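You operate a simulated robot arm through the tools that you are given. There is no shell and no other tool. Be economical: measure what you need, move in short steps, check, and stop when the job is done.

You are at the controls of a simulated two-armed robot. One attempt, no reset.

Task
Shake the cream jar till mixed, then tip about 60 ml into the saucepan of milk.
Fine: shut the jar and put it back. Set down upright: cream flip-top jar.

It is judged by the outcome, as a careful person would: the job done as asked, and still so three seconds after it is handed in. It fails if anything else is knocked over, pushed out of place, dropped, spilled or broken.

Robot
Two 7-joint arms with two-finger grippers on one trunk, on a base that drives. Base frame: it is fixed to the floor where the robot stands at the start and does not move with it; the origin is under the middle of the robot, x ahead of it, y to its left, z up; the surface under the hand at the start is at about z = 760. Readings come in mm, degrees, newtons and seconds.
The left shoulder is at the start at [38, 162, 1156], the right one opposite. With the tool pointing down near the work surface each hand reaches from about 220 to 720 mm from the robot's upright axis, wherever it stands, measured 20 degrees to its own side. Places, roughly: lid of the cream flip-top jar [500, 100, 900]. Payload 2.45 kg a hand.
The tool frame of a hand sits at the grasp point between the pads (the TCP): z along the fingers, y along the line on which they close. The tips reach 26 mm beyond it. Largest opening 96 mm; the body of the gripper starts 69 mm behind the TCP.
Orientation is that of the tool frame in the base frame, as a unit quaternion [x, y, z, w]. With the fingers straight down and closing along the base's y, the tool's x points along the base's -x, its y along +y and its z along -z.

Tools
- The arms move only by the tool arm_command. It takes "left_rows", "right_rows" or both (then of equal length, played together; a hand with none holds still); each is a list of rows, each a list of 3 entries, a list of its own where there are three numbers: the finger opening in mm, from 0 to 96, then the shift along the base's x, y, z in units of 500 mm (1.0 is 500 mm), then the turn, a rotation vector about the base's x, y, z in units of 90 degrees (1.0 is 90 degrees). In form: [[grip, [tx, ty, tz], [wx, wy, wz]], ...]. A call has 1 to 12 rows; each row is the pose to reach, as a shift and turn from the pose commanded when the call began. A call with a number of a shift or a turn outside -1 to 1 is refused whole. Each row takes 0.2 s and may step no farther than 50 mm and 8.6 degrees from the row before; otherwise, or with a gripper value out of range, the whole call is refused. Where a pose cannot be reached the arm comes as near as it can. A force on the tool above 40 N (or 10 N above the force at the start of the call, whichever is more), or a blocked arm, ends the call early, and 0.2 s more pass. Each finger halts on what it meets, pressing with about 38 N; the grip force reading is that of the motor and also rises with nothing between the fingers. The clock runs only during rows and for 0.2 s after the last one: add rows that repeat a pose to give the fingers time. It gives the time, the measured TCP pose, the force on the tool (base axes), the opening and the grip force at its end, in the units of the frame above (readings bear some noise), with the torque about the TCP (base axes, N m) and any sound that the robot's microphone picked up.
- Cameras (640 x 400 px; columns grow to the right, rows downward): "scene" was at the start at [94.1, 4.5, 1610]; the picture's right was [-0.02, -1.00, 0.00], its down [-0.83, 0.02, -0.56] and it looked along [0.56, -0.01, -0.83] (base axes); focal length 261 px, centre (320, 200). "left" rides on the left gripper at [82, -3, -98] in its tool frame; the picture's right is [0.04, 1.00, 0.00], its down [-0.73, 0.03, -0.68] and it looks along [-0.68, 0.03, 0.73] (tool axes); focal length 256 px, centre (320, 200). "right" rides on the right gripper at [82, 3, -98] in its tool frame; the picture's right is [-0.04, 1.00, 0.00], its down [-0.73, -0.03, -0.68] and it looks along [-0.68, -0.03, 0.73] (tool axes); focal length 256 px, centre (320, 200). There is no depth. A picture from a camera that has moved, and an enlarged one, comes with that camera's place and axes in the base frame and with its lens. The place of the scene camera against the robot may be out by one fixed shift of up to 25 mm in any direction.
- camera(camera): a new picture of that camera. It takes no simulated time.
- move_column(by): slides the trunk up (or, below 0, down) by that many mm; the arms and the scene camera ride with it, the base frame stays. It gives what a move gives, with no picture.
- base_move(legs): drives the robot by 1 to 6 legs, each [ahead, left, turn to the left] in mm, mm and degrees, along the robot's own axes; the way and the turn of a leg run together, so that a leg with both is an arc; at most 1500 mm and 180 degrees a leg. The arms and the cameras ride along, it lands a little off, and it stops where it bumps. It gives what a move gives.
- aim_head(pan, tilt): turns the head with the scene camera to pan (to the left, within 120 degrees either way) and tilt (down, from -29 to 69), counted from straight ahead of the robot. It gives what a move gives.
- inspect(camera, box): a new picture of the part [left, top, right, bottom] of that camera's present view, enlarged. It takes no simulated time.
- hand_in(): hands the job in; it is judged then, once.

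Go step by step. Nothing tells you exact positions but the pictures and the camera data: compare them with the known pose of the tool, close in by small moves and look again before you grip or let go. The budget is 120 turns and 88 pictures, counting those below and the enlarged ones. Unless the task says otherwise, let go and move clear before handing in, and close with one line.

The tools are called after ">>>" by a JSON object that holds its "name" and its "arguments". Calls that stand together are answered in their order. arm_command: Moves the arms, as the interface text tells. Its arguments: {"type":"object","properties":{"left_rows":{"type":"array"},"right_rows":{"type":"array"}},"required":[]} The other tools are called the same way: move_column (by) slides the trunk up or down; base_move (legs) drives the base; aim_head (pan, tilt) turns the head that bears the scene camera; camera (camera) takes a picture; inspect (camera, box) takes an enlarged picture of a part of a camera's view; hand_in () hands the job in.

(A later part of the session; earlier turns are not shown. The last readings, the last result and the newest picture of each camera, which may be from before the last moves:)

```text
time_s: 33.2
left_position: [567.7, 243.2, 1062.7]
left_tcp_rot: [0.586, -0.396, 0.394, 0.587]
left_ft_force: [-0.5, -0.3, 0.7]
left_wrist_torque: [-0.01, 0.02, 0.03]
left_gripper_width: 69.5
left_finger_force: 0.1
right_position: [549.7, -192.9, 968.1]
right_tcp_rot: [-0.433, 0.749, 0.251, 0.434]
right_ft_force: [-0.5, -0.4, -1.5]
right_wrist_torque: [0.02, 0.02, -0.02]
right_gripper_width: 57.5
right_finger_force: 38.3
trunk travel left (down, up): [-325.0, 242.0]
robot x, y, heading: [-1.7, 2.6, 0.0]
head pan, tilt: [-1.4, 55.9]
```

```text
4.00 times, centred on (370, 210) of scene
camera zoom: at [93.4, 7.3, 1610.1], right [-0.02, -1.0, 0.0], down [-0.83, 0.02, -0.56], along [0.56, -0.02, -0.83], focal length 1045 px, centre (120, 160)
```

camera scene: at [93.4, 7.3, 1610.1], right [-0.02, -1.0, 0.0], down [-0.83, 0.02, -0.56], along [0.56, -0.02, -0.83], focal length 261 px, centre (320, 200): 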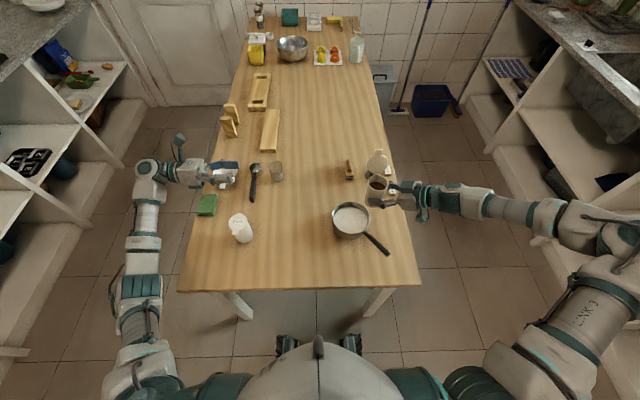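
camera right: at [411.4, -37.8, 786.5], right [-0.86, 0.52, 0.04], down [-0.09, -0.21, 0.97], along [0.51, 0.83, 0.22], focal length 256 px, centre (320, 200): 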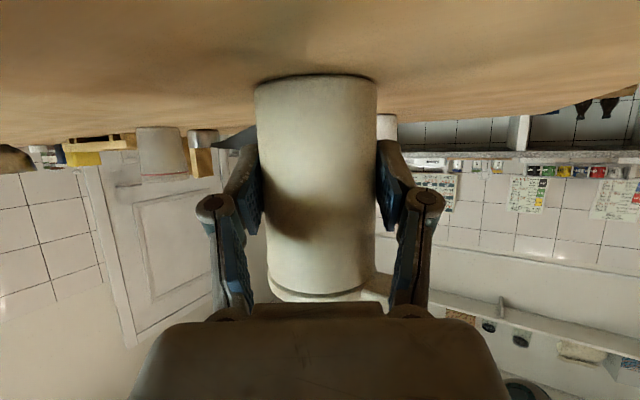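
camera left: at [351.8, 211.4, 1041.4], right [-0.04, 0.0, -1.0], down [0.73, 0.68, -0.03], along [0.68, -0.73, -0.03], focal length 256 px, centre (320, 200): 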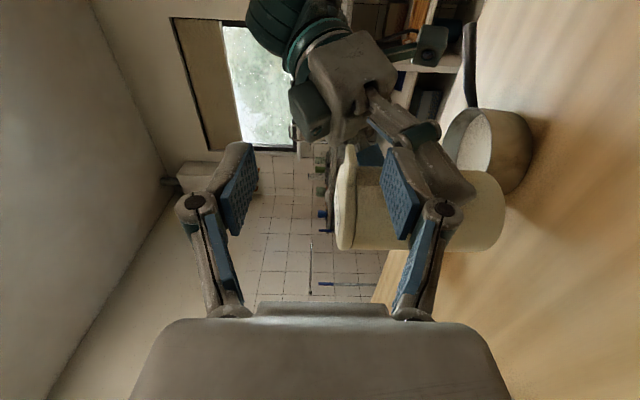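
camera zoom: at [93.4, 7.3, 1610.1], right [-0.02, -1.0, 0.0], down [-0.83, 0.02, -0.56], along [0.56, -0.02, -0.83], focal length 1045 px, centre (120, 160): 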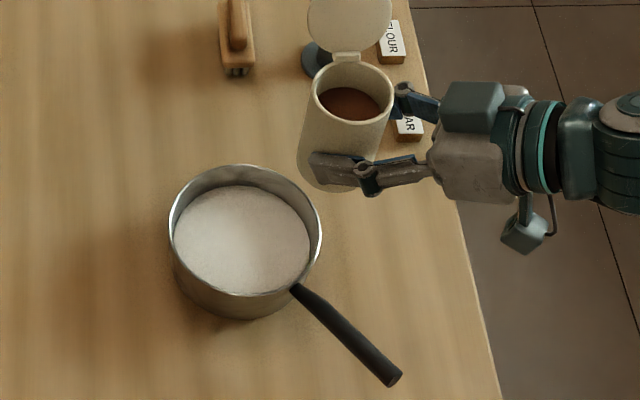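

The jar is held upright to the right of the pan, whose centre I put near (541, -132). I'll lower to z 908 and tip 30° to the left, then look before going on.

>>> {"name": "arm_command", "arguments": {"right_rows": [[40, [-0.005, -0.005, -0.04], [0, 0, 0]], [40, [-0.01, -0.01, -0.08], [0, 0, 0]], [40, [-0.016, -0.014, -0.12], [0, 0, 0]], [40, [-0.016, -0.014, -0.12], [-0.08, 0, 0]], [40, [-0.016, -0.014, -0.12], [-0.16, 0, 0]], [40, [-0.016, -0.014, -0.12], [-0.24, 0, 0]], [40, [-0.016, -0.014, -0.12], [-0.33, 0, 0]], [40, [-0.016, -0.014, -0.12], [-0.33, 0, 0]]]}}

>>> {"name": "inspect", "arguments": {"camera": "scene", "box": [290, 160, 450, 260]}}

>>> {"name": "camera", "arguments": {"camera": "right"}}

```text
time_s: 35.0
left_position: [571.4, 240.4, 1063.6]
left_tcp_rot: [0.587, -0.396, 0.394, 0.586]
left_ft_force: [0.1, -0.1, 0.0]
left_wrist_torque: [0.01, -0.01, -0.02]
left_gripper_width: 69.7
left_finger_force: 0.0
right_position: [533.2, -191.2, 902.0]
right_tcp_rot: [-0.528, 0.789, 0.048, 0.309]
right_ft_force: [-0.1, -0.3, -1.5]
right_wrist_torque: [0.01, 0.03, 0.01]
right_gripper_width: 57.4
right_finger_force: 38.5
right hand out of reach, approached as far as the arm can: row 5, 6, 7, 8
trunk travel left (down, up): [-325.0, 242.0]
robot x, y, heading: [-0.4, -1.5, -0.2]
head pan, tilt: [-1.4, 55.9]
```

```text
4.00 times, centred on (370, 210) of scene
camera zoom: at [94.2, 3.0, 1610.0], right [-0.02, -1.0, 0.0], down [-0.83, 0.02, -0.56], along [0.56, -0.01, -0.83], focal length 1045 px, centre (120, 160)
```

zoom: 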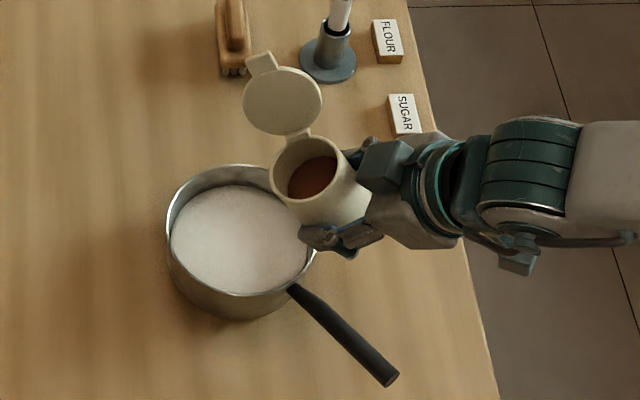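

```text
52 pictures are left
camera right: at [467.3, -296.0, 937.4], right [-0.85, 0.47, -0.23], down [-0.09, 0.3, 0.95], along [0.51, 0.83, -0.22], focal length 256 px, centre (320, 200)
```

right: 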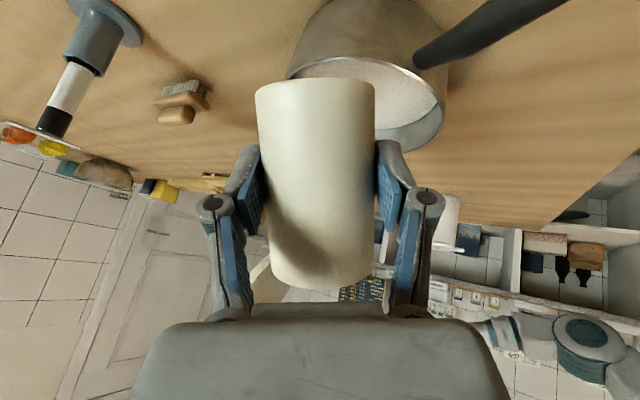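

The cocoa is a powder (its surface doesn't level out), and the arm was near a joint limit. I'll yaw the hand 30° clockwise, shifting toward the robot, so that the pour goes left and away.

>>> {"name": "arm_command", "arguments": {"right_rows": [[40, [-0.012, 0.004, 0.01], [0, 0, -0.06]], [40, [-0.026, 0.008, 0.01], [0, 0, -0.13]], [40, [-0.04, 0.012, 0.01], [0, 0, -0.2]], [40, [-0.053, 0.016, 0.01], [0, 0, -0.27]], [40, [-0.066, 0.02, 0.01], [0, 0, -0.333]], [40, [-0.066, 0.02, 0.01], [0, 0, -0.333]]]}}

>>> {"name": "inspect", "arguments": {"camera": "scene", "box": [290, 160, 450, 260]}}

```text
time_s: 36.4
left_position: [568.3, 241.9, 1064.9]
left_tcp_rot: [0.587, -0.396, 0.394, 0.586]
left_ft_force: [-0.6, -0.1, 0.2]
left_wrist_torque: [0.02, 0.0, 0.03]
left_gripper_width: 70.0
left_finger_force: 0.1
right_position: [497.9, -182.5, 906.6]
right_tcp_rot: [-0.307, 0.899, -0.031, 0.311]
right_ft_force: [0.2, 0.5, -1.6]
right_wrist_torque: [-0.01, 0.04, 0.03]
right_gripper_width: 57.4
right_finger_force: 38.2
trunk travel left (down, up): [-325.0, 242.0]
robot x, y, heading: [-0.4, 1.6, 0.0]
head pan, tilt: [-1.4, 55.9]
```

```text
4.00 times, centred on (370, 210) of scene
camera zoom: at [93.1, 3.6, 1610.1], right [-0.02, -1.0, 0.0], down [-0.83, 0.02, -0.56], along [0.56, -0.01, -0.83], focal length 1045 px, centre (120, 160)
```

zoom: 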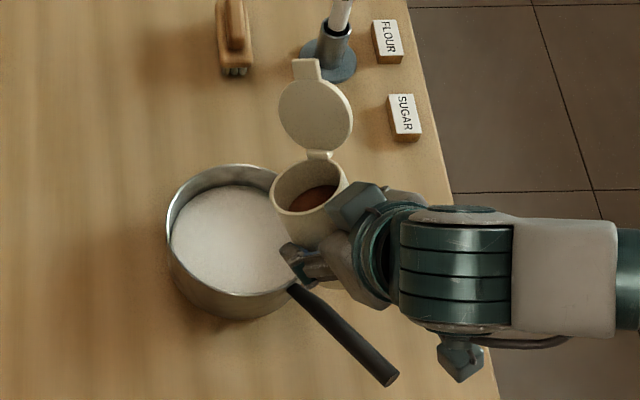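

The pose is now within reach, and the jar's mouth is over the pan edge. I'll shift slightly and tip to about 52°.

>>> {"name": "arm_command", "arguments": {"right_rows": [[40, [0.008, -0.008, 0], [-0.07, 0.04, 0]], [40, [0.016, -0.016, 0], [-0.14, 0.081, 0]], [40, [0.016, -0.016, 0], [-0.212, 0.122, 0]], [40, [0.016, -0.016, 0], [-0.212, 0.122, 0]]]}}

>>> {"name": "inspect", "arguments": {"camera": "scene", "box": [290, 160, 450, 260]}}

```text
time_s: 37.4
left_position: [568.0, 241.8, 1063.8]
left_tcp_rot: [0.588, -0.395, 0.395, 0.586]
left_ft_force: [0.1, -0.1, 0.0]
left_wrist_torque: [0.01, -0.02, -0.01]
left_gripper_width: 69.6
left_finger_force: 0.0
right_position: [507.2, -187.8, 907.8]
right_tcp_rot: [-0.357, 0.906, -0.151, 0.169]
right_ft_force: [-0.1, 1.2, -1.4]
right_wrist_torque: [0.0, 0.03, -0.03]
right_gripper_width: 57.9
right_finger_force: 38.4
trunk travel left (down, up): [-325.0, 242.0]
robot x, y, heading: [2.8, 1.3, 0.1]
head pan, tilt: [-1.4, 55.9]
```

```text
4.00 times, centred on (370, 210) of scene
camera zoom: at [93.3, 4.8, 1610.1], right [-0.02, -1.0, 0.0], down [-0.83, 0.02, -0.56], along [0.56, -0.01, -0.83], focal length 1045 px, centre (120, 160)
```

zoom: 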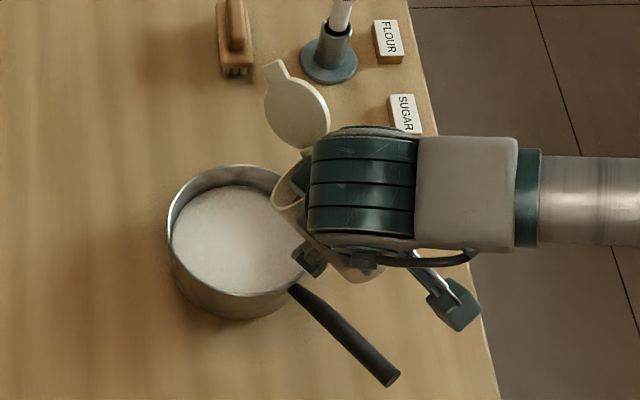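

No powder has come yet; the mouth is over the pan, with a predicted landing near the pan's middle. I'll tip another 10° and hold briefly.

>>> {"name": "arm_command", "arguments": {"right_rows": [[40, [0, 0, 0], [-0.048, 0.028, 0]], [40, [0, 0, 0], [-0.096, 0.056, 0]], [40, [0, 0, 0], [-0.096, 0.056, 0]]]}}

>>> {"name": "inspect", "arguments": {"camera": "scene", "box": [310, 180, 406, 240]}}

>>> {"name": "camera", "arguments": {"camera": "right"}}

```text
time_s: 38.2
left_position: [568.8, 242.1, 1063.9]
left_tcp_rot: [0.587, -0.395, 0.394, 0.586]
left_ft_force: [-0.4, 0.5, -0.9]
left_wrist_torque: [0.0, -0.04, -0.01]
left_gripper_width: 69.9
left_finger_force: 0.1
right_position: [506.2, -187.2, 907.2]
right_tcp_rot: [-0.375, 0.899, -0.202, 0.101]
right_ft_force: [0.6, 0.0, -1.5]
right_wrist_torque: [-0.02, 0.03, -0.01]
right_gripper_width: 57.6
right_finger_force: 38.3
trunk travel left (down, up): [-325.0, 242.0]
robot x, y, heading: [-1.4, -1.9, 0.1]
head pan, tilt: [-1.4, 55.9]
```

```text
6.67 times, centred on (358, 210) of scene
camera zoom: at [93.4, 5.1, 1610.1], right [-0.02, -1.0, 0.0], down [-0.83, 0.02, -0.56], along [0.56, -0.01, -0.83], focal length 1741 px, centre (67, 133)
```

zoom: 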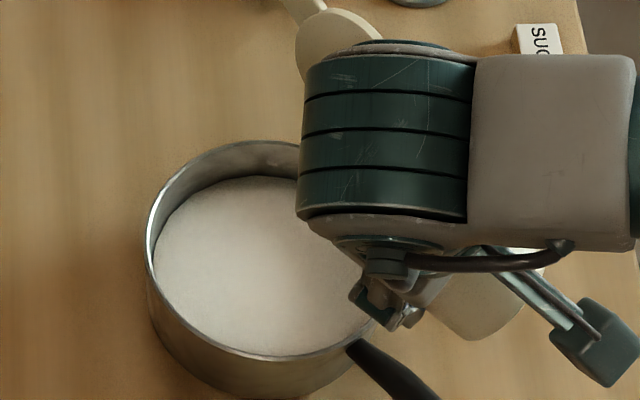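

```text
48 pictures are left
camera right: at [415.4, -216.4, 992.7], right [-0.6, 0.67, -0.44], down [0.3, 0.7, 0.64], along [0.74, 0.26, -0.63], focal length 256 px, centre (320, 200)
```

right: 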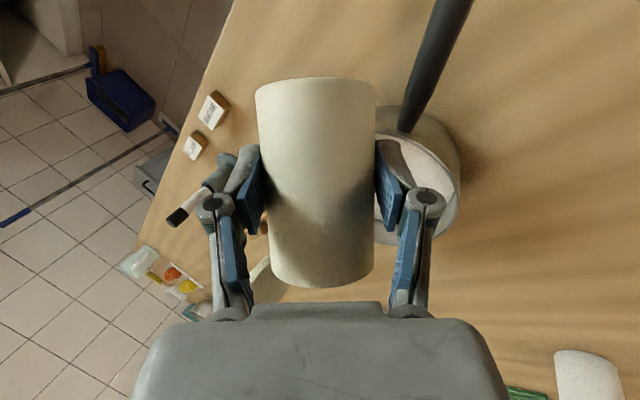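

Still nothing has flowed at about 62°. I'll tip another 8° and hold.

>>> {"name": "arm_command", "arguments": {"right_rows": [[40, [0, 0, 0], [-0.038, 0.022, 0]], [40, [0, 0, 0], [-0.077, 0.044, 0]], [40, [0, 0, 0], [-0.077, 0.044, 0]], [40, [0, 0, 0], [-0.077, 0.044, 0]]]}}

>>> {"name": "inspect", "arguments": {"camera": "scene", "box": [310, 180, 406, 240]}}

```text
time_s: 39.2
left_position: [568.8, 241.8, 1063.3]
left_tcp_rot: [0.588, -0.395, 0.394, 0.586]
left_ft_force: [0.7, 1.2, -0.6]
left_wrist_torque: [0.01, -0.03, -0.02]
left_gripper_width: 70.1
left_finger_force: 0.1
right_position: [506.3, -187.1, 907.4]
right_tcp_rot: [-0.387, 0.888, -0.243, 0.047]
right_ft_force: [-0.4, -0.7, -1.9]
right_wrist_torque: [0.0, -0.02, -0.03]
right_gripper_width: 57.4
right_finger_force: 38.8
trunk travel left (down, up): [-325.0, 242.0]
robot x, y, heading: [0.2, -0.6, 0.1]
head pan, tilt: [-1.4, 55.9]
```

```text
6.67 times, centred on (358, 210) of scene
camera zoom: at [93.9, 5.0, 1610.0], right [-0.02, -1.0, 0.0], down [-0.83, 0.02, -0.56], along [0.56, -0.01, -0.83], focal length 1741 px, centre (67, 133)
```

zoom: 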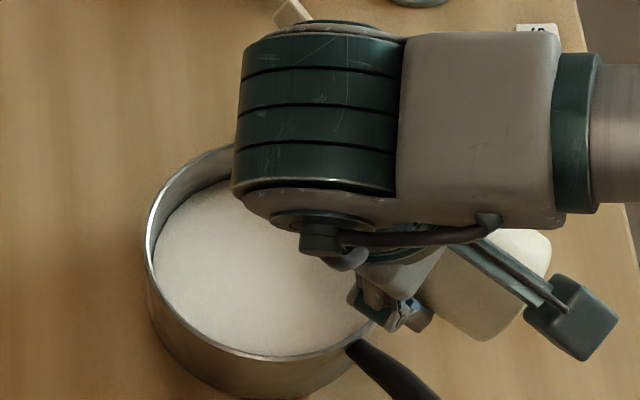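

The hand blocks the view of the mouth more and more. I'll check what the left wrist camera sees from its side.

>>> {"name": "camera", "arguments": {"camera": "left"}}

```text
46 pictures are left
camera left: at [603.3, 339.0, 1138.0], right [-0.91, 0.0, 0.41], down [-0.3, 0.68, -0.67], along [-0.28, -0.73, -0.62], focal length 256 px, centre (320, 200)
```

left: 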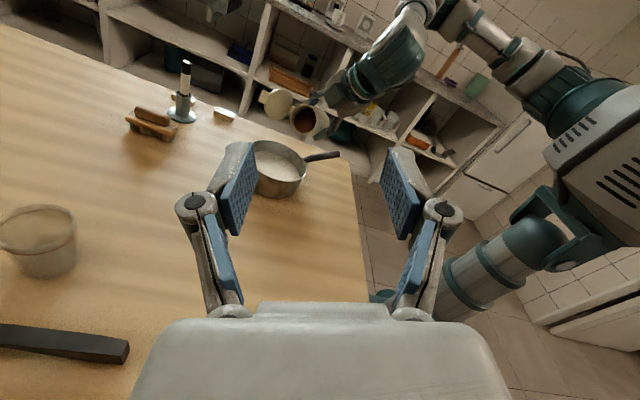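

Excellent: the left wrist camera looks straight at the jar's mouth and the pan. I'll enlarge that.

>>> {"name": "inspect", "arguments": {"camera": "left", "box": [240, 80, 368, 160]}}

>>> {"name": "inspect", "arguments": {"camera": "left", "box": [248, 140, 344, 200]}}

```text
5.00 times, centred on (304, 120) of left
camera zoom: at [603.3, 339.0, 1138.0], right [-0.91, 0.0, 0.41], down [-0.3, 0.68, -0.67], along [-0.28, -0.73, -0.62], focal length 1280 px, centre (400, 600)
```

zoom: 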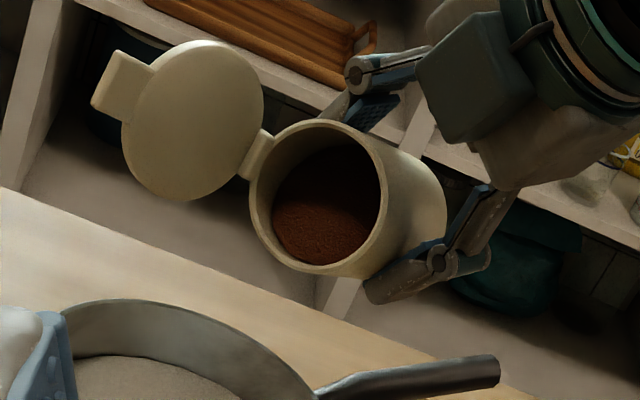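

```text
6.67 times, centred on (296, 170) of left
camera zoom: at [603.3, 339.0, 1138.0], right [-0.91, 0.0, 0.41], down [-0.3, 0.68, -0.67], along [-0.28, -0.73, -0.62], focal length 1707 px, centre (480, 400)
```

zoom: 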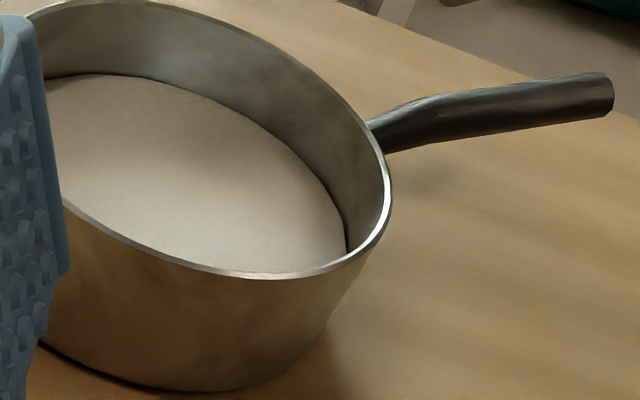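

The powder is now at the lip, and the drop point is inside the pan. I'll tip 5° more and watch.

>>> {"name": "arm_command", "arguments": {"right_rows": [[40, [0, 0, 0], [-0.024, 0.014, 0]], [40, [0, 0, 0], [-0.048, 0.028, 0]], [40, [0, 0, 0], [-0.048, 0.028, 0]], [40, [0, 0, 0], [-0.048, 0.028, 0]]]}}

>>> {"name": "inspect", "arguments": {"camera": "left", "box": [232, 85, 376, 205]}}

```text
time_s: 40.2
left_position: [569.4, 242.0, 1063.7]
left_tcp_rot: [0.587, -0.396, 0.395, 0.585]
left_ft_force: [-0.8, -0.1, -0.6]
left_wrist_torque: [0.0, 0.01, -0.05]
left_gripper_width: 69.9
left_finger_force: 0.2
right_position: [506.3, -189.4, 907.7]
right_tcp_rot: [-0.394, 0.879, -0.267, 0.013]
right_ft_force: [0.9, 0.5, -1.6]
right_wrist_torque: [-0.02, 0.03, 0.01]
right_gripper_width: 57.5
right_finger_force: 37.8
trunk travel left (down, up): [-325.0, 242.0]
robot x, y, heading: [-2.0, -2.5, -0.1]
head pan, tilt: [-1.4, 55.9]
```

```text
3.33 times, centred on (304, 145) of left
camera zoom: at [603.3, 339.0, 1137.9], right [-0.91, 0.0, 0.41], down [-0.3, 0.68, -0.67], along [-0.28, -0.73, -0.62], focal length 853 px, centre (373, 383)
```

zoom: 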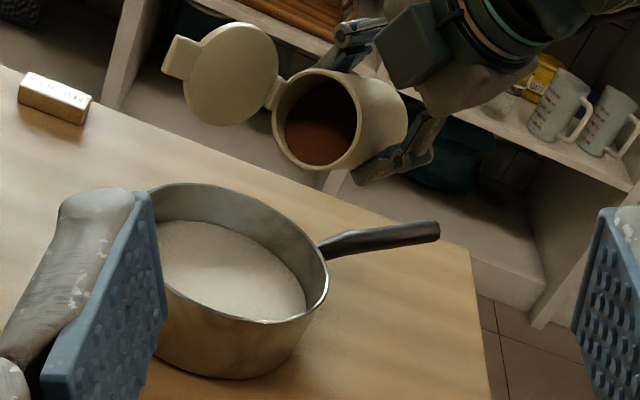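

Still no flow at about 76°. Another 5°.

>>> {"name": "arm_command", "arguments": {"right_rows": [[40, [0, 0, 0], [-0.024, 0.014, 0]], [40, [0, 0, 0], [-0.048, 0.028, 0]], [40, [0, 0, 0], [-0.048, 0.028, 0]], [40, [0, 0, 0], [-0.048, 0.028, 0]]]}}

>>> {"name": "inspect", "arguments": {"camera": "left", "box": [232, 85, 376, 205]}}

```text
time_s: 41.2
left_position: [569.1, 242.4, 1063.4]
left_tcp_rot: [0.587, -0.396, 0.394, 0.586]
left_ft_force: [-0.5, -0.4, -0.3]
left_wrist_torque: [0.02, -0.02, 0.02]
left_gripper_width: 70.1
left_finger_force: 0.0
right_position: [508.0, -187.9, 906.5]
right_tcp_rot: [-0.4, 0.869, -0.292, -0.021]
right_ft_force: [0.2, 0.4, -1.5]
right_wrist_torque: [0.03, 0.01, 0.0]
right_gripper_width: 57.4
right_finger_force: 38.1
trunk travel left (down, up): [-325.0, 242.0]
robot x, y, heading: [-4.3, -3.2, 0.1]
head pan, tilt: [-1.4, 55.9]
```

```text
3.33 times, centred on (304, 145) of left
camera zoom: at [603.3, 339.0, 1137.9], right [-0.91, 0.0, 0.41], down [-0.3, 0.68, -0.67], along [-0.28, -0.73, -0.62], focal length 853 px, centre (373, 383)
```

zoom: 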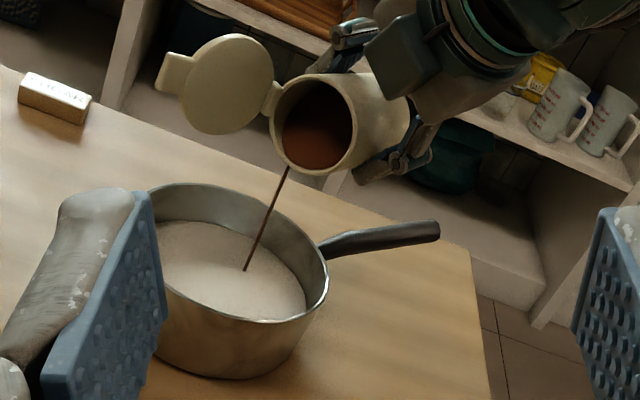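

A thin stream is now falling into the middle of the milk. I'll hold here for a second and check the level.

>>> {"name": "arm_command", "arguments": {"right_rows": [[40, [0, 0, 0], [0, 0, 0]], [40, [0, 0, 0], [0, 0, 0]], [40, [0, 0, 0], [0, 0, 0]], [40, [0, 0, 0], [0, 0, 0]]]}}

>>> {"name": "inspect", "arguments": {"camera": "left", "box": [232, 85, 376, 205]}}

```text
time_s: 42.2
left_position: [570.5, 240.8, 1063.3]
left_tcp_rot: [0.587, -0.396, 0.394, 0.586]
left_ft_force: [-0.1, 0.4, 0.0]
left_wrist_torque: [-0.01, -0.01, 0.03]
left_gripper_width: 70.0
left_finger_force: 0.1
right_position: [506.9, -188.6, 908.6]
right_tcp_rot: [-0.399, 0.869, -0.293, -0.021]
right_ft_force: [0.2, -0.1, -1.3]
right_wrist_torque: [-0.01, 0.01, 0.01]
right_gripper_width: 57.6
right_finger_force: 37.7
trunk travel left (down, up): [-325.0, 242.0]
robot x, y, heading: [-2.2, 0.5, -0.1]
head pan, tilt: [-1.4, 55.9]
```

```text
3.33 times, centred on (304, 145) of left
camera zoom: at [603.3, 338.9, 1138.0], right [-0.91, 0.0, 0.41], down [-0.3, 0.68, -0.67], along [-0.28, -0.73, -0.62], focal length 853 px, centre (373, 383)
```

zoom: 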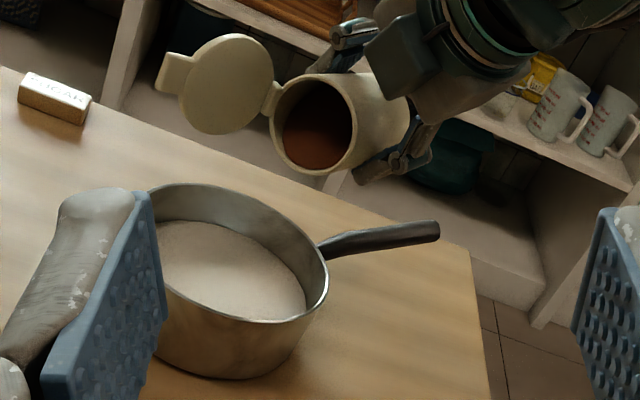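

The flow stopped by itself, so the amount poured follows the tilt, with onset near 78–80°. I'll tip slowly to about 90° and hold.

>>> {"name": "arm_command", "arguments": {"right_rows": [[40, [0, 0, 0.004], [-0.024, 0.014, 0]], [40, [0.002, 0.004, 0.008], [-0.048, 0.028, 0]], [40, [0.004, 0.007, 0.012], [-0.072, 0.042, 0]], [40, [0.004, 0.007, 0.012], [-0.09, 0.052, 0]], [40, [0.004, 0.007, 0.012], [-0.09, 0.052, 0]], [40, [0.004, 0.007, 0.012], [-0.09, 0.052, 0]]]}}

>>> {"name": "inspect", "arguments": {"camera": "left", "box": [232, 85, 376, 205]}}

```text
time_s: 43.6
left_position: [569.0, 241.4, 1063.6]
left_tcp_rot: [0.588, -0.395, 0.394, 0.586]
left_ft_force: [0.4, 0.5, 0.3]
left_wrist_torque: [-0.01, -0.01, -0.02]
left_gripper_width: 70.1
left_finger_force: 0.0
right_position: [508.5, -184.0, 913.3]
right_tcp_rot: [-0.409, 0.844, -0.335, -0.085]
right_ft_force: [0.2, 0.9, -0.8]
right_wrist_torque: [0.01, 0.02, -0.01]
right_gripper_width: 57.8
right_finger_force: 38.3
trunk travel left (down, up): [-325.0, 242.0]
robot x, y, heading: [-0.4, -2.2, -0.1]
head pan, tilt: [-1.4, 55.9]
```

```text
3.33 times, centred on (304, 145) of left
camera zoom: at [603.3, 339.0, 1138.0], right [-0.91, 0.0, 0.41], down [-0.3, 0.68, -0.67], along [-0.28, -0.73, -0.62], focal length 853 px, centre (373, 383)
```

zoom: 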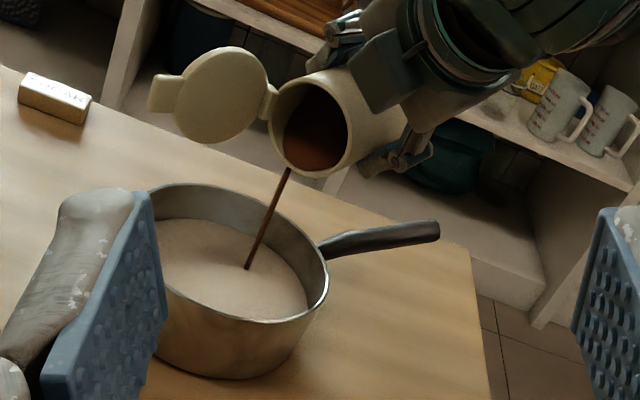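

The stream is flowing and the milk is darkening. I'll hold until it stops.

>>> {"name": "arm_command", "arguments": {"right_rows": [[40, [0, 0, 0], [0, 0, 0]], [40, [0, 0, 0], [0, 0, 0]]]}}

>>> {"name": "inspect", "arguments": {"camera": "left", "box": [232, 85, 376, 205]}}

```text
time_s: 44.2
left_position: [569.8, 241.6, 1063.8]
left_tcp_rot: [0.587, -0.395, 0.395, 0.585]
left_ft_force: [0.4, -0.3, 0.0]
left_wrist_torque: [0.05, 0.03, -0.01]
left_gripper_width: 70.0
left_finger_force: 0.0
right_position: [509.6, -185.2, 913.5]
right_tcp_rot: [-0.409, 0.845, -0.335, -0.084]
right_ft_force: [0.6, 0.5, -1.6]
right_wrist_torque: [0.0, 0.03, 0.01]
right_gripper_width: 57.6
right_finger_force: 38.0
trunk travel left (down, up): [-325.0, 242.0]
robot x, y, heading: [-1.5, 2.3, -0.1]
head pan, tilt: [-1.4, 55.9]
```

```text
3.33 times, centred on (304, 145) of left
camera zoom: at [603.3, 338.9, 1138.0], right [-0.91, 0.0, 0.41], down [-0.3, 0.68, -0.67], along [-0.28, -0.73, -0.62], focal length 853 px, centre (373, 383)
```

zoom: 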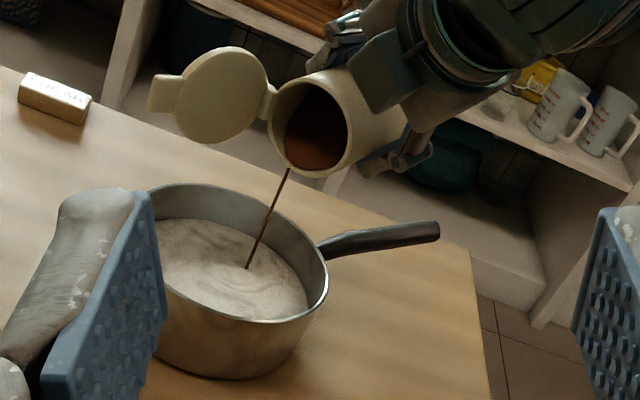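

The stream is thinning. I'll let it finish, then tip back to about 30° to compare the level with the earlier view at that tilt.

>>> {"name": "arm_command", "arguments": {"right_rows": [[40, [0, 0, 0], [0, 0, 0]], [40, [0, 0, 0], [0, 0, 0]], [40, [0, 0, 0], [0.08, -0.046, 0]], [40, [0, 0, 0], [0.16, -0.092, 0]], [40, [0, 0, 0], [0.24, -0.139, 0]], [40, [0, 0, 0], [0.32, -0.185, 0]], [40, [0, 0, 0], [0.4, -0.231, 0]], [40, [0, 0, 0], [0.48, -0.277, 0]], [40, [0, 0, 0], [0.56, -0.323, 0]], [40, [0, 0, 0], [0.58, -0.335, 0]]]}}

>>> {"name": "inspect", "arguments": {"camera": "scene", "box": [340, 180, 404, 220]}}

>>> {"name": "inspect", "arguments": {"camera": "left", "box": [232, 85, 376, 205]}}

```text
time_s: 46.4
left_position: [569.3, 241.0, 1064.2]
left_tcp_rot: [0.588, -0.395, 0.395, 0.585]
left_ft_force: [0.5, -0.3, 0.0]
left_wrist_torque: [-0.01, -0.01, 0.04]
left_gripper_width: 70.0
left_finger_force: 0.1
right_position: [509.6, -186.3, 913.2]
right_tcp_rot: [-0.305, 0.897, -0.026, 0.317]
right_ft_force: [-0.1, -0.7, -1.4]
right_wrist_torque: [0.0, 0.0, 0.0]
right_gripper_width: 57.5
right_finger_force: 37.8
trunk travel left (down, up): [-325.0, 242.0]
robot x, y, heading: [-1.2, -0.3, 0.3]
head pan, tilt: [-1.4, 55.9]
```

```text
10.00 times, centred on (372, 200) of scene
camera zoom: at [93.3, 3.0, 1610.1], right [-0.02, -1.0, 0.0], down [-0.83, 0.02, -0.56], along [0.56, -0.01, -0.83], focal length 2612 px, centre (-200, 200)
```

zoom: 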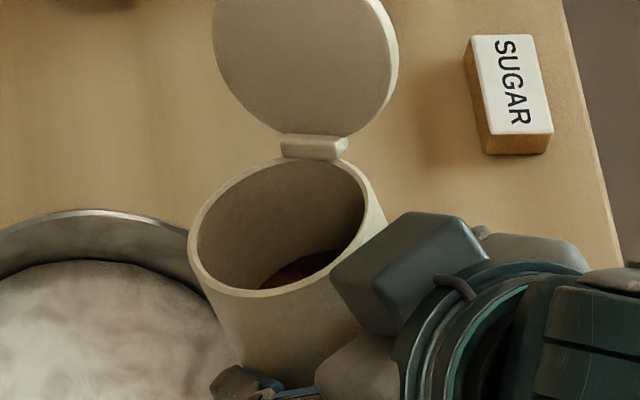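

```text
3.33 times, centred on (304, 145) of left
camera zoom: at [603.3, 337.7, 1138.3], right [-0.91, 0.0, 0.41], down [-0.3, 0.68, -0.67], along [-0.28, -0.73, -0.62], focal length 853 px, centre (373, 383)
```

zoom: 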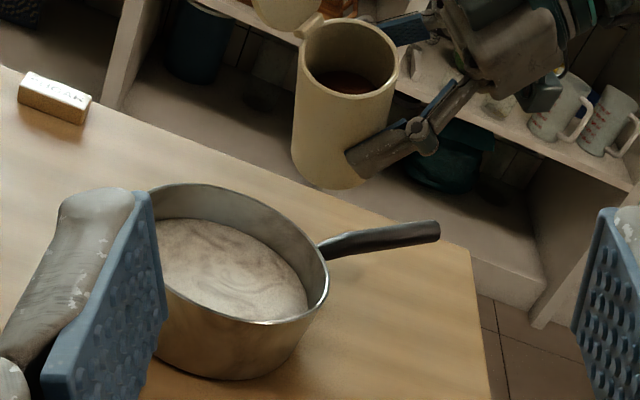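

The level fell by about 13 mm (roughly 26 ml), and the tilt law fits; reaching 60 ml should need about 99°. I'll tip back and go slowly on to 98°.

>>> {"name": "arm_command", "arguments": {"right_rows": [[40, [0, 0, 0], [-0.078, 0.045, 0]], [40, [0, 0, 0], [-0.155, 0.09, 0]], [40, [0.002, 0.003, 0], [-0.233, 0.134, 0]], [40, [0.004, 0.006, 0], [-0.31, 0.179, 0]], [40, [0.006, 0.01, 0.004], [-0.388, 0.224, 0]], [40, [0.008, 0.014, 0.008], [-0.465, 0.269, 0]], [40, [0.008, 0.014, 0.01], [-0.54, 0.312, 0]], [40, [0.008, 0.014, 0.01], [-0.58, 0.335, 0]], [40, [0.008, 0.014, 0.01], [-0.605, 0.35, 0]], [40, [0.008, 0.014, 0.01], [-0.63, 0.364, 0]], [40, [0.008, 0.014, 0.01], [-0.65, 0.376, 0]]]}}

>>> {"name": "inspect", "arguments": {"camera": "left", "box": [232, 85, 376, 205]}}

```text
time_s: 48.8
left_position: [569.0, 241.6, 1063.0]
left_tcp_rot: [0.587, -0.395, 0.395, 0.586]
left_ft_force: [0.3, 0.6, 0.4]
left_wrist_torque: [0.0, 0.05, 0.01]
left_gripper_width: 69.8
left_finger_force: 0.1
right_position: [512.6, -178.3, 918.7]
right_tcp_rot: [-0.414, 0.821, -0.369, -0.135]
right_ft_force: [0.2, 0.3, -1.7]
right_wrist_torque: [0.0, 0.01, 0.02]
right_gripper_width: 57.4
right_finger_force: 37.9
trunk travel left (down, up): [-325.0, 242.0]
robot x, y, heading: [-1.7, 2.4, -0.0]
head pan, tilt: [-1.4, 55.9]
```

```text
3.33 times, centred on (304, 145) of left
camera zoom: at [603.3, 339.1, 1137.9], right [-0.91, 0.0, 0.41], down [-0.3, 0.68, -0.67], along [-0.28, -0.73, -0.62], focal length 853 px, centre (373, 383)
```

zoom: 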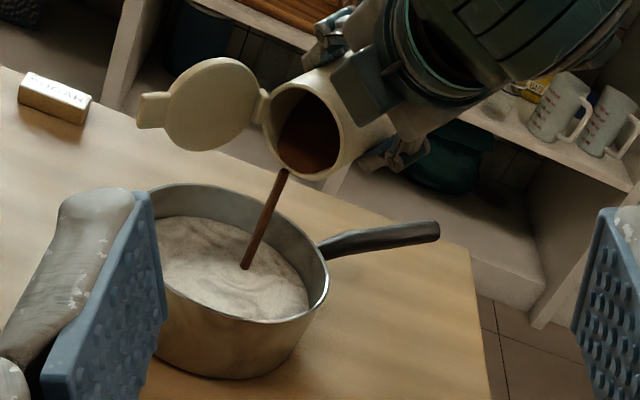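

The stream is running well into the pan at about 98°. I'll hold here for it to run out.

>>> {"name": "arm_command", "arguments": {"right_rows": [[40, [0, 0, 0], [0, 0, 0]], [40, [0, 0, 0], [0, 0, 0]], [40, [0, 0, 0], [0, 0, 0]], [40, [0, 0, 0], [0, 0, 0]], [40, [0, 0, 0], [0, 0, 0]]]}}

>>> {"name": "inspect", "arguments": {"camera": "left", "box": [232, 85, 376, 205]}}

```text
time_s: 50.0
left_position: [569.5, 242.2, 1063.5]
left_tcp_rot: [0.587, -0.395, 0.395, 0.586]
left_ft_force: [-0.4, -0.1, -0.4]
left_wrist_torque: [0.02, 0.01, -0.03]
left_gripper_width: 69.9
left_finger_force: 0.0
right_position: [513.3, -177.3, 917.7]
right_tcp_rot: [-0.413, 0.822, -0.368, -0.134]
right_ft_force: [-0.8, 0.3, -1.2]
right_wrist_torque: [0.04, 0.01, -0.03]
right_gripper_width: 57.3
right_finger_force: 38.0
trunk travel left (down, up): [-325.0, 242.0]
robot x, y, heading: [-0.9, 4.7, -0.0]
head pan, tilt: [-1.4, 55.9]
```

```text
3.33 times, centred on (304, 145) of left
camera zoom: at [603.3, 338.9, 1138.0], right [-0.91, 0.0, 0.41], down [-0.3, 0.68, -0.67], along [-0.28, -0.73, -0.62], focal length 853 px, centre (373, 383)
```

zoom: 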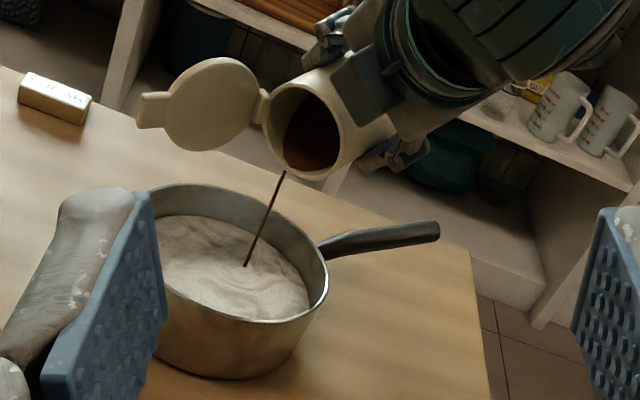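

The stream is nearly done. I'll hold a moment more, tip back to 30° and compare the level again.

>>> {"name": "arm_command", "arguments": {"right_rows": [[40, [0, 0, 0], [0, 0, 0]], [40, [0, 0, 0], [0, 0, 0]], [40, [0, 0, 0], [0.08, -0.046, 0]], [40, [0, 0, 0], [0.16, -0.092, 0]], [40, [0, 0, 0], [0.24, -0.139, 0]], [40, [0, 0, 0], [0.32, -0.185, 0]], [40, [0, 0, 0], [0.4, -0.231, 0]], [40, [0, 0, 0], [0.48, -0.277, 0]], [40, [-0.004, -0.007, -0.005], [0.56, -0.323, 0]], [40, [-0.008, -0.014, -0.01], [0.63, -0.364, 0]], [40, [-0.008, -0.014, -0.01], [0.65, -0.376, 0]], [40, [-0.008, -0.014, -0.01], [0.65, -0.376, 0]]]}}

>>> {"name": "inspect", "arguments": {"camera": "scene", "box": [340, 180, 404, 220]}}

>>> {"name": "inspect", "arguments": {"camera": "left", "box": [280, 80, 344, 120]}}

```text
time_s: 52.6
left_position: [568.5, 240.9, 1063.4]
left_tcp_rot: [0.587, -0.397, 0.394, 0.586]
left_ft_force: [0.4, 0.3, -0.2]
left_wrist_torque: [0.0, 0.02, 0.0]
left_gripper_width: 70.1
left_finger_force: 0.0
right_position: [508.4, -184.7, 913.9]
right_tcp_rot: [-0.305, 0.898, -0.025, 0.317]
right_ft_force: [-0.3, 0.0, -1.2]
right_wrist_torque: [0.01, 0.04, 0.02]
right_gripper_width: 57.6
right_finger_force: 37.8
trunk travel left (down, up): [-325.0, 242.0]
robot x, y, heading: [0.3, 0.6, -0.1]
head pan, tilt: [-1.4, 55.9]
```

```text
10.00 times, centred on (372, 200) of scene
camera zoom: at [93.1, 3.6, 1610.1], right [-0.02, -1.0, 0.0], down [-0.83, 0.02, -0.56], along [0.56, -0.01, -0.83], focal length 2612 px, centre (-200, 200)
```

zoom: 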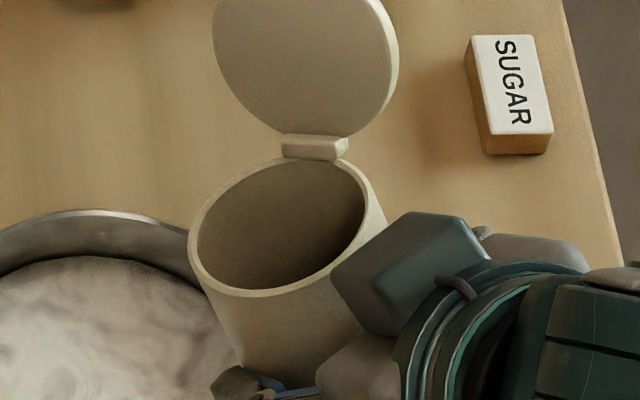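

```text
10.00 times, centred on (312, 100) of left
camera zoom: at [603.2, 338.0, 1138.4], right [-0.91, 0.0, 0.41], down [-0.3, 0.68, -0.67], along [-0.28, -0.73, -0.62], focal length 2560 px, centre (400, 1200)
```

zoom: 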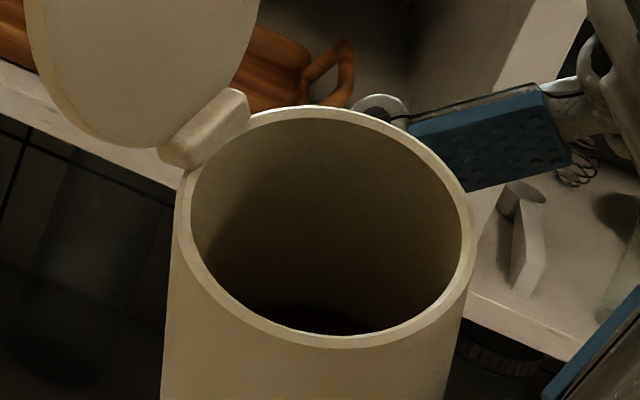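

I judge the level now about 55 mm below the rim, against about 25 mm at first, so roughly 60 ml has gone into the pan with no spill. I'll bring the jar upright and raise it.

>>> {"name": "arm_command", "arguments": {"right_rows": [[40, [0, 0, 0.02], [0.058, -0.033, 0]], [40, [0, 0, 0.04], [0.116, -0.067, 0]], [40, [0, 0, 0.06], [0.174, -0.1, 0]], [40, [0, 0, 0.08], [0.232, -0.134, 0]], [40, [0, 0, 0.106], [0.29, -0.167, 0]], [40, [0, 0, 0.106], [0.29, -0.167, 0]]]}}

>>> {"name": "inspect", "arguments": {"camera": "scene", "box": [300, 150, 460, 250]}}

```text
time_s: 54.0
left_position: [569.1, 240.4, 1064.6]
left_tcp_rot: [0.588, -0.396, 0.394, 0.585]
left_ft_force: [0.1, -0.7, 0.5]
left_wrist_torque: [-0.01, 0.01, 0.01]
left_gripper_width: 70.0
left_finger_force: 0.1
right_position: [509.7, -185.6, 967.7]
right_tcp_rot: [-0.219, 0.831, 0.138, 0.492]
right_ft_force: [0.6, -0.6, -2.2]
right_wrist_torque: [0.03, 0.05, 0.0]
right_gripper_width: 57.6
right_finger_force: 38.0
trunk travel left (down, up): [-325.0, 242.0]
robot x, y, heading: [0.5, -0.6, 0.1]
head pan, tilt: [-1.4, 55.9]
```

```text
4.00 times, centred on (380, 200) of scene
camera zoom: at [92.9, 3.2, 1610.1], right [-0.02, -1.0, 0.0], down [-0.83, 0.02, -0.56], along [0.56, -0.01, -0.83], focal length 1045 px, centre (80, 200)
```

zoom: 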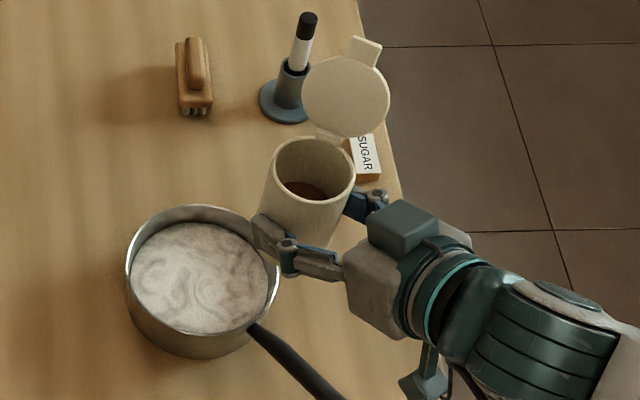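

The jar is upright, and the pan is only swirled with cocoa, with nothing on the table. One close look at the level to confirm the amount.

>>> {"name": "inspect", "arguments": {"camera": "scene", "box": [362, 180, 394, 200]}}

```text
16.00 times, centred on (378, 190) of scene
camera zoom: at [92.9, 3.2, 1610.1], right [-0.02, -1.0, 0.0], down [-0.83, 0.02, -0.56], along [0.56, -0.01, -0.83], focal length 4179 px, centre (-608, 360)
```

zoom: 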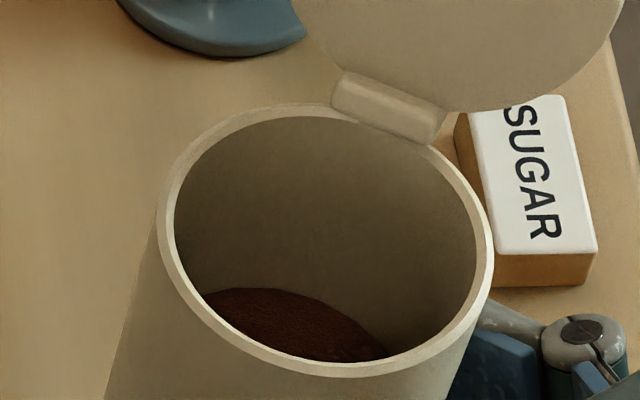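

The level is about 53 mm below the rim against 25 mm before, which makes about 59 ml. I'll carry the jar back above its place, turning back to the original yaw.

>>> {"name": "arm_command", "arguments": {"right_rows": [[40, [-0.003, 0.03, 0], [0, 0, 0.03]], [40, [-0.01, 0.08, 0], [0, 0, 0.06]], [40, [-0.016, 0.13, 0], [0, 0, 0.09]], [40, [-0.022, 0.18, 0], [0, 0, 0.12]], [40, [-0.028, 0.23, 0], [0, 0, 0.16]], [40, [-0.035, 0.28, 0], [0, 0, 0.2]], [40, [-0.042, 0.33, 0], [0, 0, 0.24]], [40, [-0.05, 0.38, 0], [0, 0, 0.28]], [40, [-0.058, 0.43, 0], [0, 0, 0.31]], [40, [-0.066, 0.47, 0], [0, 0, 0.333]], [40, [-0.067, 0.5, 0], [0, 0, 0.333]], [40, [-0.067, 0.51, 0], [0, 0, 0.333]]]}}

>>> {"name": "inspect", "arguments": {"camera": "scene", "box": [200, 140, 360, 240]}}

>>> {"name": "camera", "arguments": {"camera": "left"}}

```text
time_s: 56.6
left_position: [568.3, 242.9, 1063.2]
left_tcp_rot: [0.587, -0.396, 0.395, 0.585]
left_ft_force: [-0.8, 0.6, 0.0]
left_wrist_torque: [0.01, 0.02, 0.01]
left_gripper_width: 69.9
left_finger_force: 0.0
right_position: [474.8, 70.4, 967.1]
right_tcp_rot: [-0.428, 0.746, 0.26, 0.439]
right_ft_force: [-0.7, 0.0, -1.3]
right_wrist_torque: [-0.04, 0.0, -0.02]
right_gripper_width: 57.4
right_finger_force: 38.0
trunk travel left (down, up): [-325.0, 242.0]
robot x, y, heading: [1.4, -0.4, -0.2]
head pan, tilt: [-1.4, 55.9]
```

```text
4.00 times, centred on (280, 190) of scene
camera zoom: at [93.4, 5.6, 1610.1], right [-0.02, -1.0, 0.0], down [-0.83, 0.02, -0.56], along [0.56, -0.01, -0.83], focal length 1045 px, centre (480, 240)
```

zoom: 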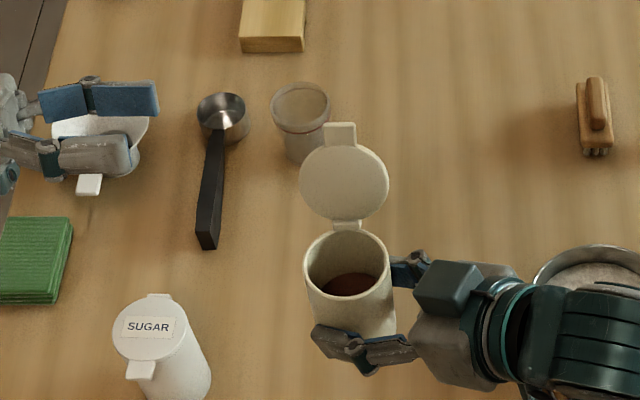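

```text
29 pictures are left
camera left: at [603.3, 339.1, 1137.9], right [-0.91, 0.0, 0.41], down [-0.3, 0.68, -0.67], along [-0.28, -0.73, -0.62], focal length 256 px, centre (320, 200)
```

left: 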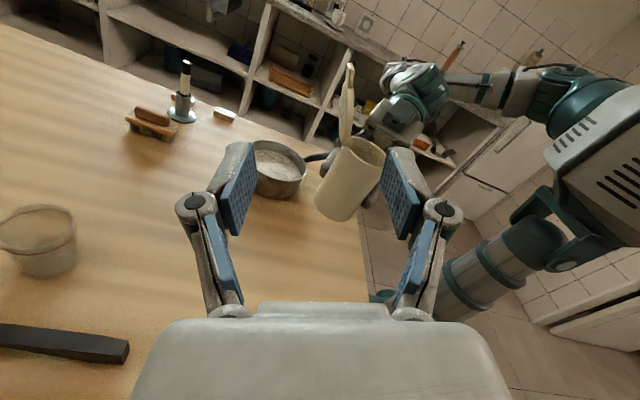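

The jar is back above its place with the lid standing open. I'll narrow the left fingers and shift them so they'll straddle the lid closely, then look before sliding in.

>>> {"name": "arm_command", "arguments": {"left_rows": [[60, [-0.02, 0, 0.008], [0, 0, 0]], [45, [-0.042, 0, 0.017], [0, 0, 0]], [34, [-0.042, -0.05, 0.017], [0, 0, 0]], [34, [-0.042, -0.13, 0.017], [0, 0, 0]], [34, [-0.042, -0.16, 0.017], [0, 0, 0]], [34, [-0.042, -0.16, 0.017], [0, 0, 0]]]}}

>>> {"name": "camera", "arguments": {"camera": "left"}}

>>> {"name": "inspect", "arguments": {"camera": "scene", "box": [220, 140, 348, 220]}}

```text
time_s: 58.0
left_position: [547.3, 162.2, 1071.5]
left_tcp_rot: [0.587, -0.396, 0.394, 0.586]
left_ft_force: [-0.1, -0.1, 0.1]
left_wrist_torque: [-0.01, 0.01, -0.01]
left_gripper_width: 34.1
left_finger_force: 0.1
right_position: [474.7, 71.1, 965.7]
right_tcp_rot: [-0.428, 0.747, 0.26, 0.438]
right_ft_force: [-0.1, 0.1, -1.4]
right_wrist_torque: [-0.04, 0.03, 0.05]
right_gripper_width: 57.6
right_finger_force: 38.0
trunk travel left (down, up): [-325.0, 242.0]
robot x, y, heading: [-0.2, -1.1, -0.1]
head pan, tilt: [-1.4, 55.9]
```

```text
28 pictures are left
camera left: at [582.0, 259.3, 1146.7], right [-0.91, 0.0, 0.41], down [-0.3, 0.68, -0.67], along [-0.28, -0.73, -0.62], focal length 256 px, centre (320, 200)
```

left: 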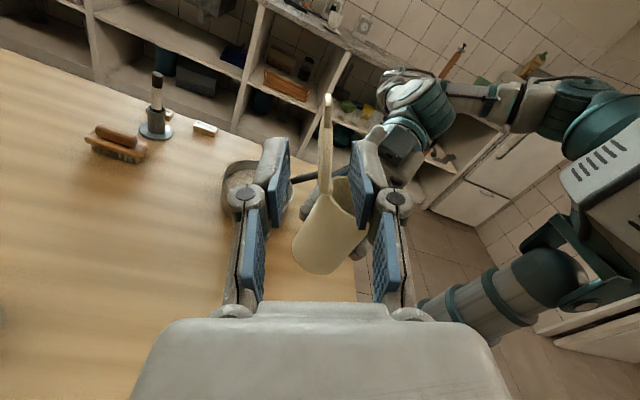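

```text
5.00 times, centred on (284, 180) of scene
camera zoom: at [93.2, 4.9, 1610.1], right [-0.02, -1.0, 0.0], down [-0.83, 0.02, -0.56], along [0.56, -0.01, -0.83], focal length 1306 px, centre (500, 300)
```

zoom: 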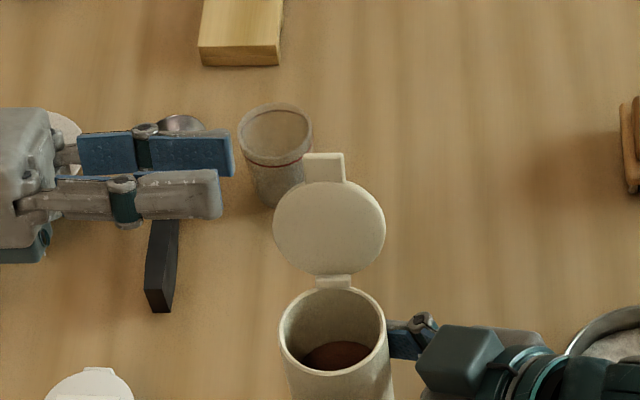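

The lid is edge-on, right between the two fingers. I'll slide in and swing it closed along the reverse arc, to about 40°.

>>> {"name": "arm_command", "arguments": {"left_rows": [[34, [0, -0.07, 0], [0, 0, 0]], [34, [0, -0.14, 0], [0, 0, 0]], [34, [-0.017, -0.14, 0.01], [0, -0.089, 0]], [34, [-0.036, -0.14, 0.018], [0, -0.178, 0]], [34, [-0.055, -0.14, 0.022], [0, -0.267, 0]], [34, [-0.075, -0.14, 0.024], [0, -0.356, 0]], [34, [-0.095, -0.14, 0.024], [0, -0.444, 0]], [34, [-0.115, -0.14, 0.02], [0, -0.533, 0]], [34, [-0.134, -0.14, 0.014], [0, -0.622, 0]], [34, [-0.152, -0.14, 0.005], [0, -0.711, 0]], [34, [-0.168, -0.14, -0.006], [0, -0.8, 0]]]}}

>>> {"name": "inspect", "arguments": {"camera": "scene", "box": [220, 150, 364, 240]}}

```text
time_s: 60.4
left_position: [464.6, 93.1, 1068.2]
left_tcp_rot: [0.243, -0.664, 0.665, 0.24]
left_ft_force: [0.0, -0.6, -0.1]
left_wrist_torque: [0.02, 0.0, -0.02]
left_gripper_width: 34.1
left_finger_force: 0.1
right_position: [475.9, 69.8, 967.1]
right_tcp_rot: [-0.427, 0.747, 0.26, 0.439]
right_ft_force: [0.5, -0.4, -1.4]
right_wrist_torque: [0.01, 0.03, 0.04]
right_gripper_width: 57.6
right_finger_force: 38.2
trunk travel left (down, up): [-325.0, 242.0]
robot x, y, heading: [-0.6, -0.7, 0.1]
head pan, tilt: [-1.4, 55.9]
```

```text
4.44 times, centred on (292, 195) of scene
camera zoom: at [92.4, 4.3, 1610.1], right [-0.02, -1.0, 0.0], down [-0.83, 0.02, -0.56], along [0.56, -0.01, -0.83], focal length 1161 px, centre (444, 222)
```

zoom: 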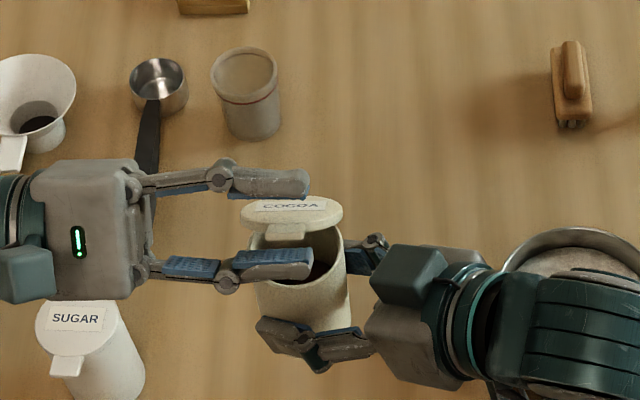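

The lid follows the upper finger. I'll continue down to about 8° of hand angle, then withdraw to the left.

>>> {"name": "arm_command", "arguments": {"left_rows": [[34, [-0.015, 0, -0.013], [0, -0.089, 0]], [34, [-0.028, 0, -0.029], [0, -0.178, 0]], [34, [-0.038, 0, -0.046], [0, -0.267, 0]], [34, [-0.046, 0, -0.064], [0, -0.356, 0]], [34, [-0.046, 0, -0.064], [0, -0.356, 0]], [34, [-0.046, 0.07, -0.064], [0, -0.356, 0]], [34, [-0.046, 0.15, -0.064], [0, -0.356, 0]], [34, [-0.046, 0.15, -0.064], [0, -0.356, 0]]]}}

>>> {"name": "inspect", "arguments": {"camera": "scene", "box": [220, 150, 364, 240]}}

>>> {"name": "inspect", "arguments": {"camera": "left", "box": [200, 50, 480, 225]}}

```text
time_s: 62.2
left_position: [441.7, 167.3, 1037.5]
left_tcp_rot: [0.051, -0.704, 0.706, 0.048]
left_ft_force: [0.0, -0.1, -0.1]
left_wrist_torque: [-0.01, -0.01, 0.01]
left_gripper_width: 34.2
left_finger_force: 0.1
right_position: [475.6, 71.7, 966.1]
right_tcp_rot: [-0.428, 0.746, 0.26, 0.439]
right_ft_force: [0.6, -0.2, -1.3]
right_wrist_torque: [0.0, 0.02, 0.04]
right_gripper_width: 57.5
right_finger_force: 38.1
trunk travel left (down, up): [-325.0, 242.0]
robot x, y, heading: [1.9, 1.5, 0.1]
head pan, tilt: [-1.4, 55.9]
```

```text
4.44 times, centred on (292, 195) of scene
camera zoom: at [92.5, 6.5, 1610.1], right [-0.02, -1.0, 0.0], down [-0.83, 0.02, -0.56], along [0.56, -0.02, -0.83], focal length 1161 px, centre (444, 222)
```

zoom: 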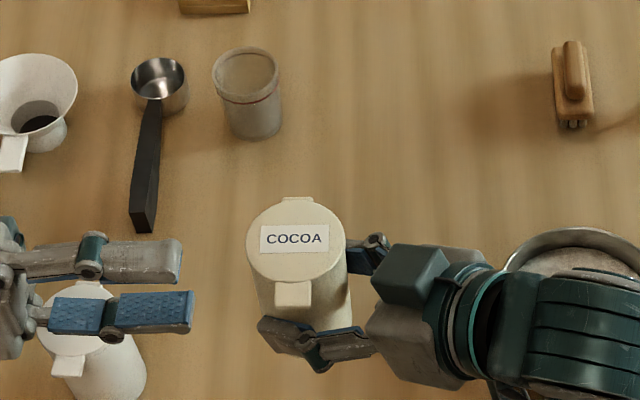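

```text
2.29 times, centred on (340, 138) of left
camera zoom: at [361.6, 265.0, 1052.5], right [-0.18, 0.0, -0.98], down [0.72, 0.68, -0.13], along [0.67, -0.73, -0.12], focal length 585 px, centre (274, 343)
```

zoom: 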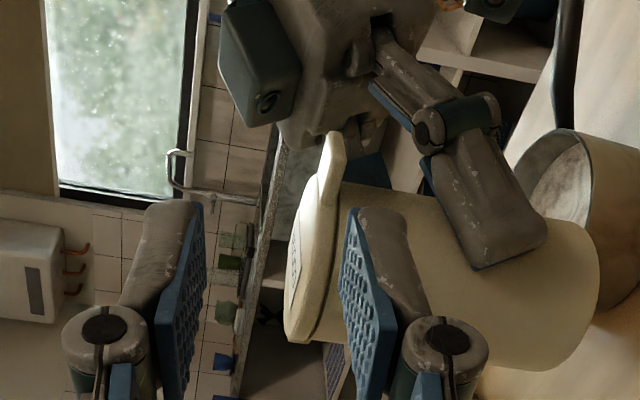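

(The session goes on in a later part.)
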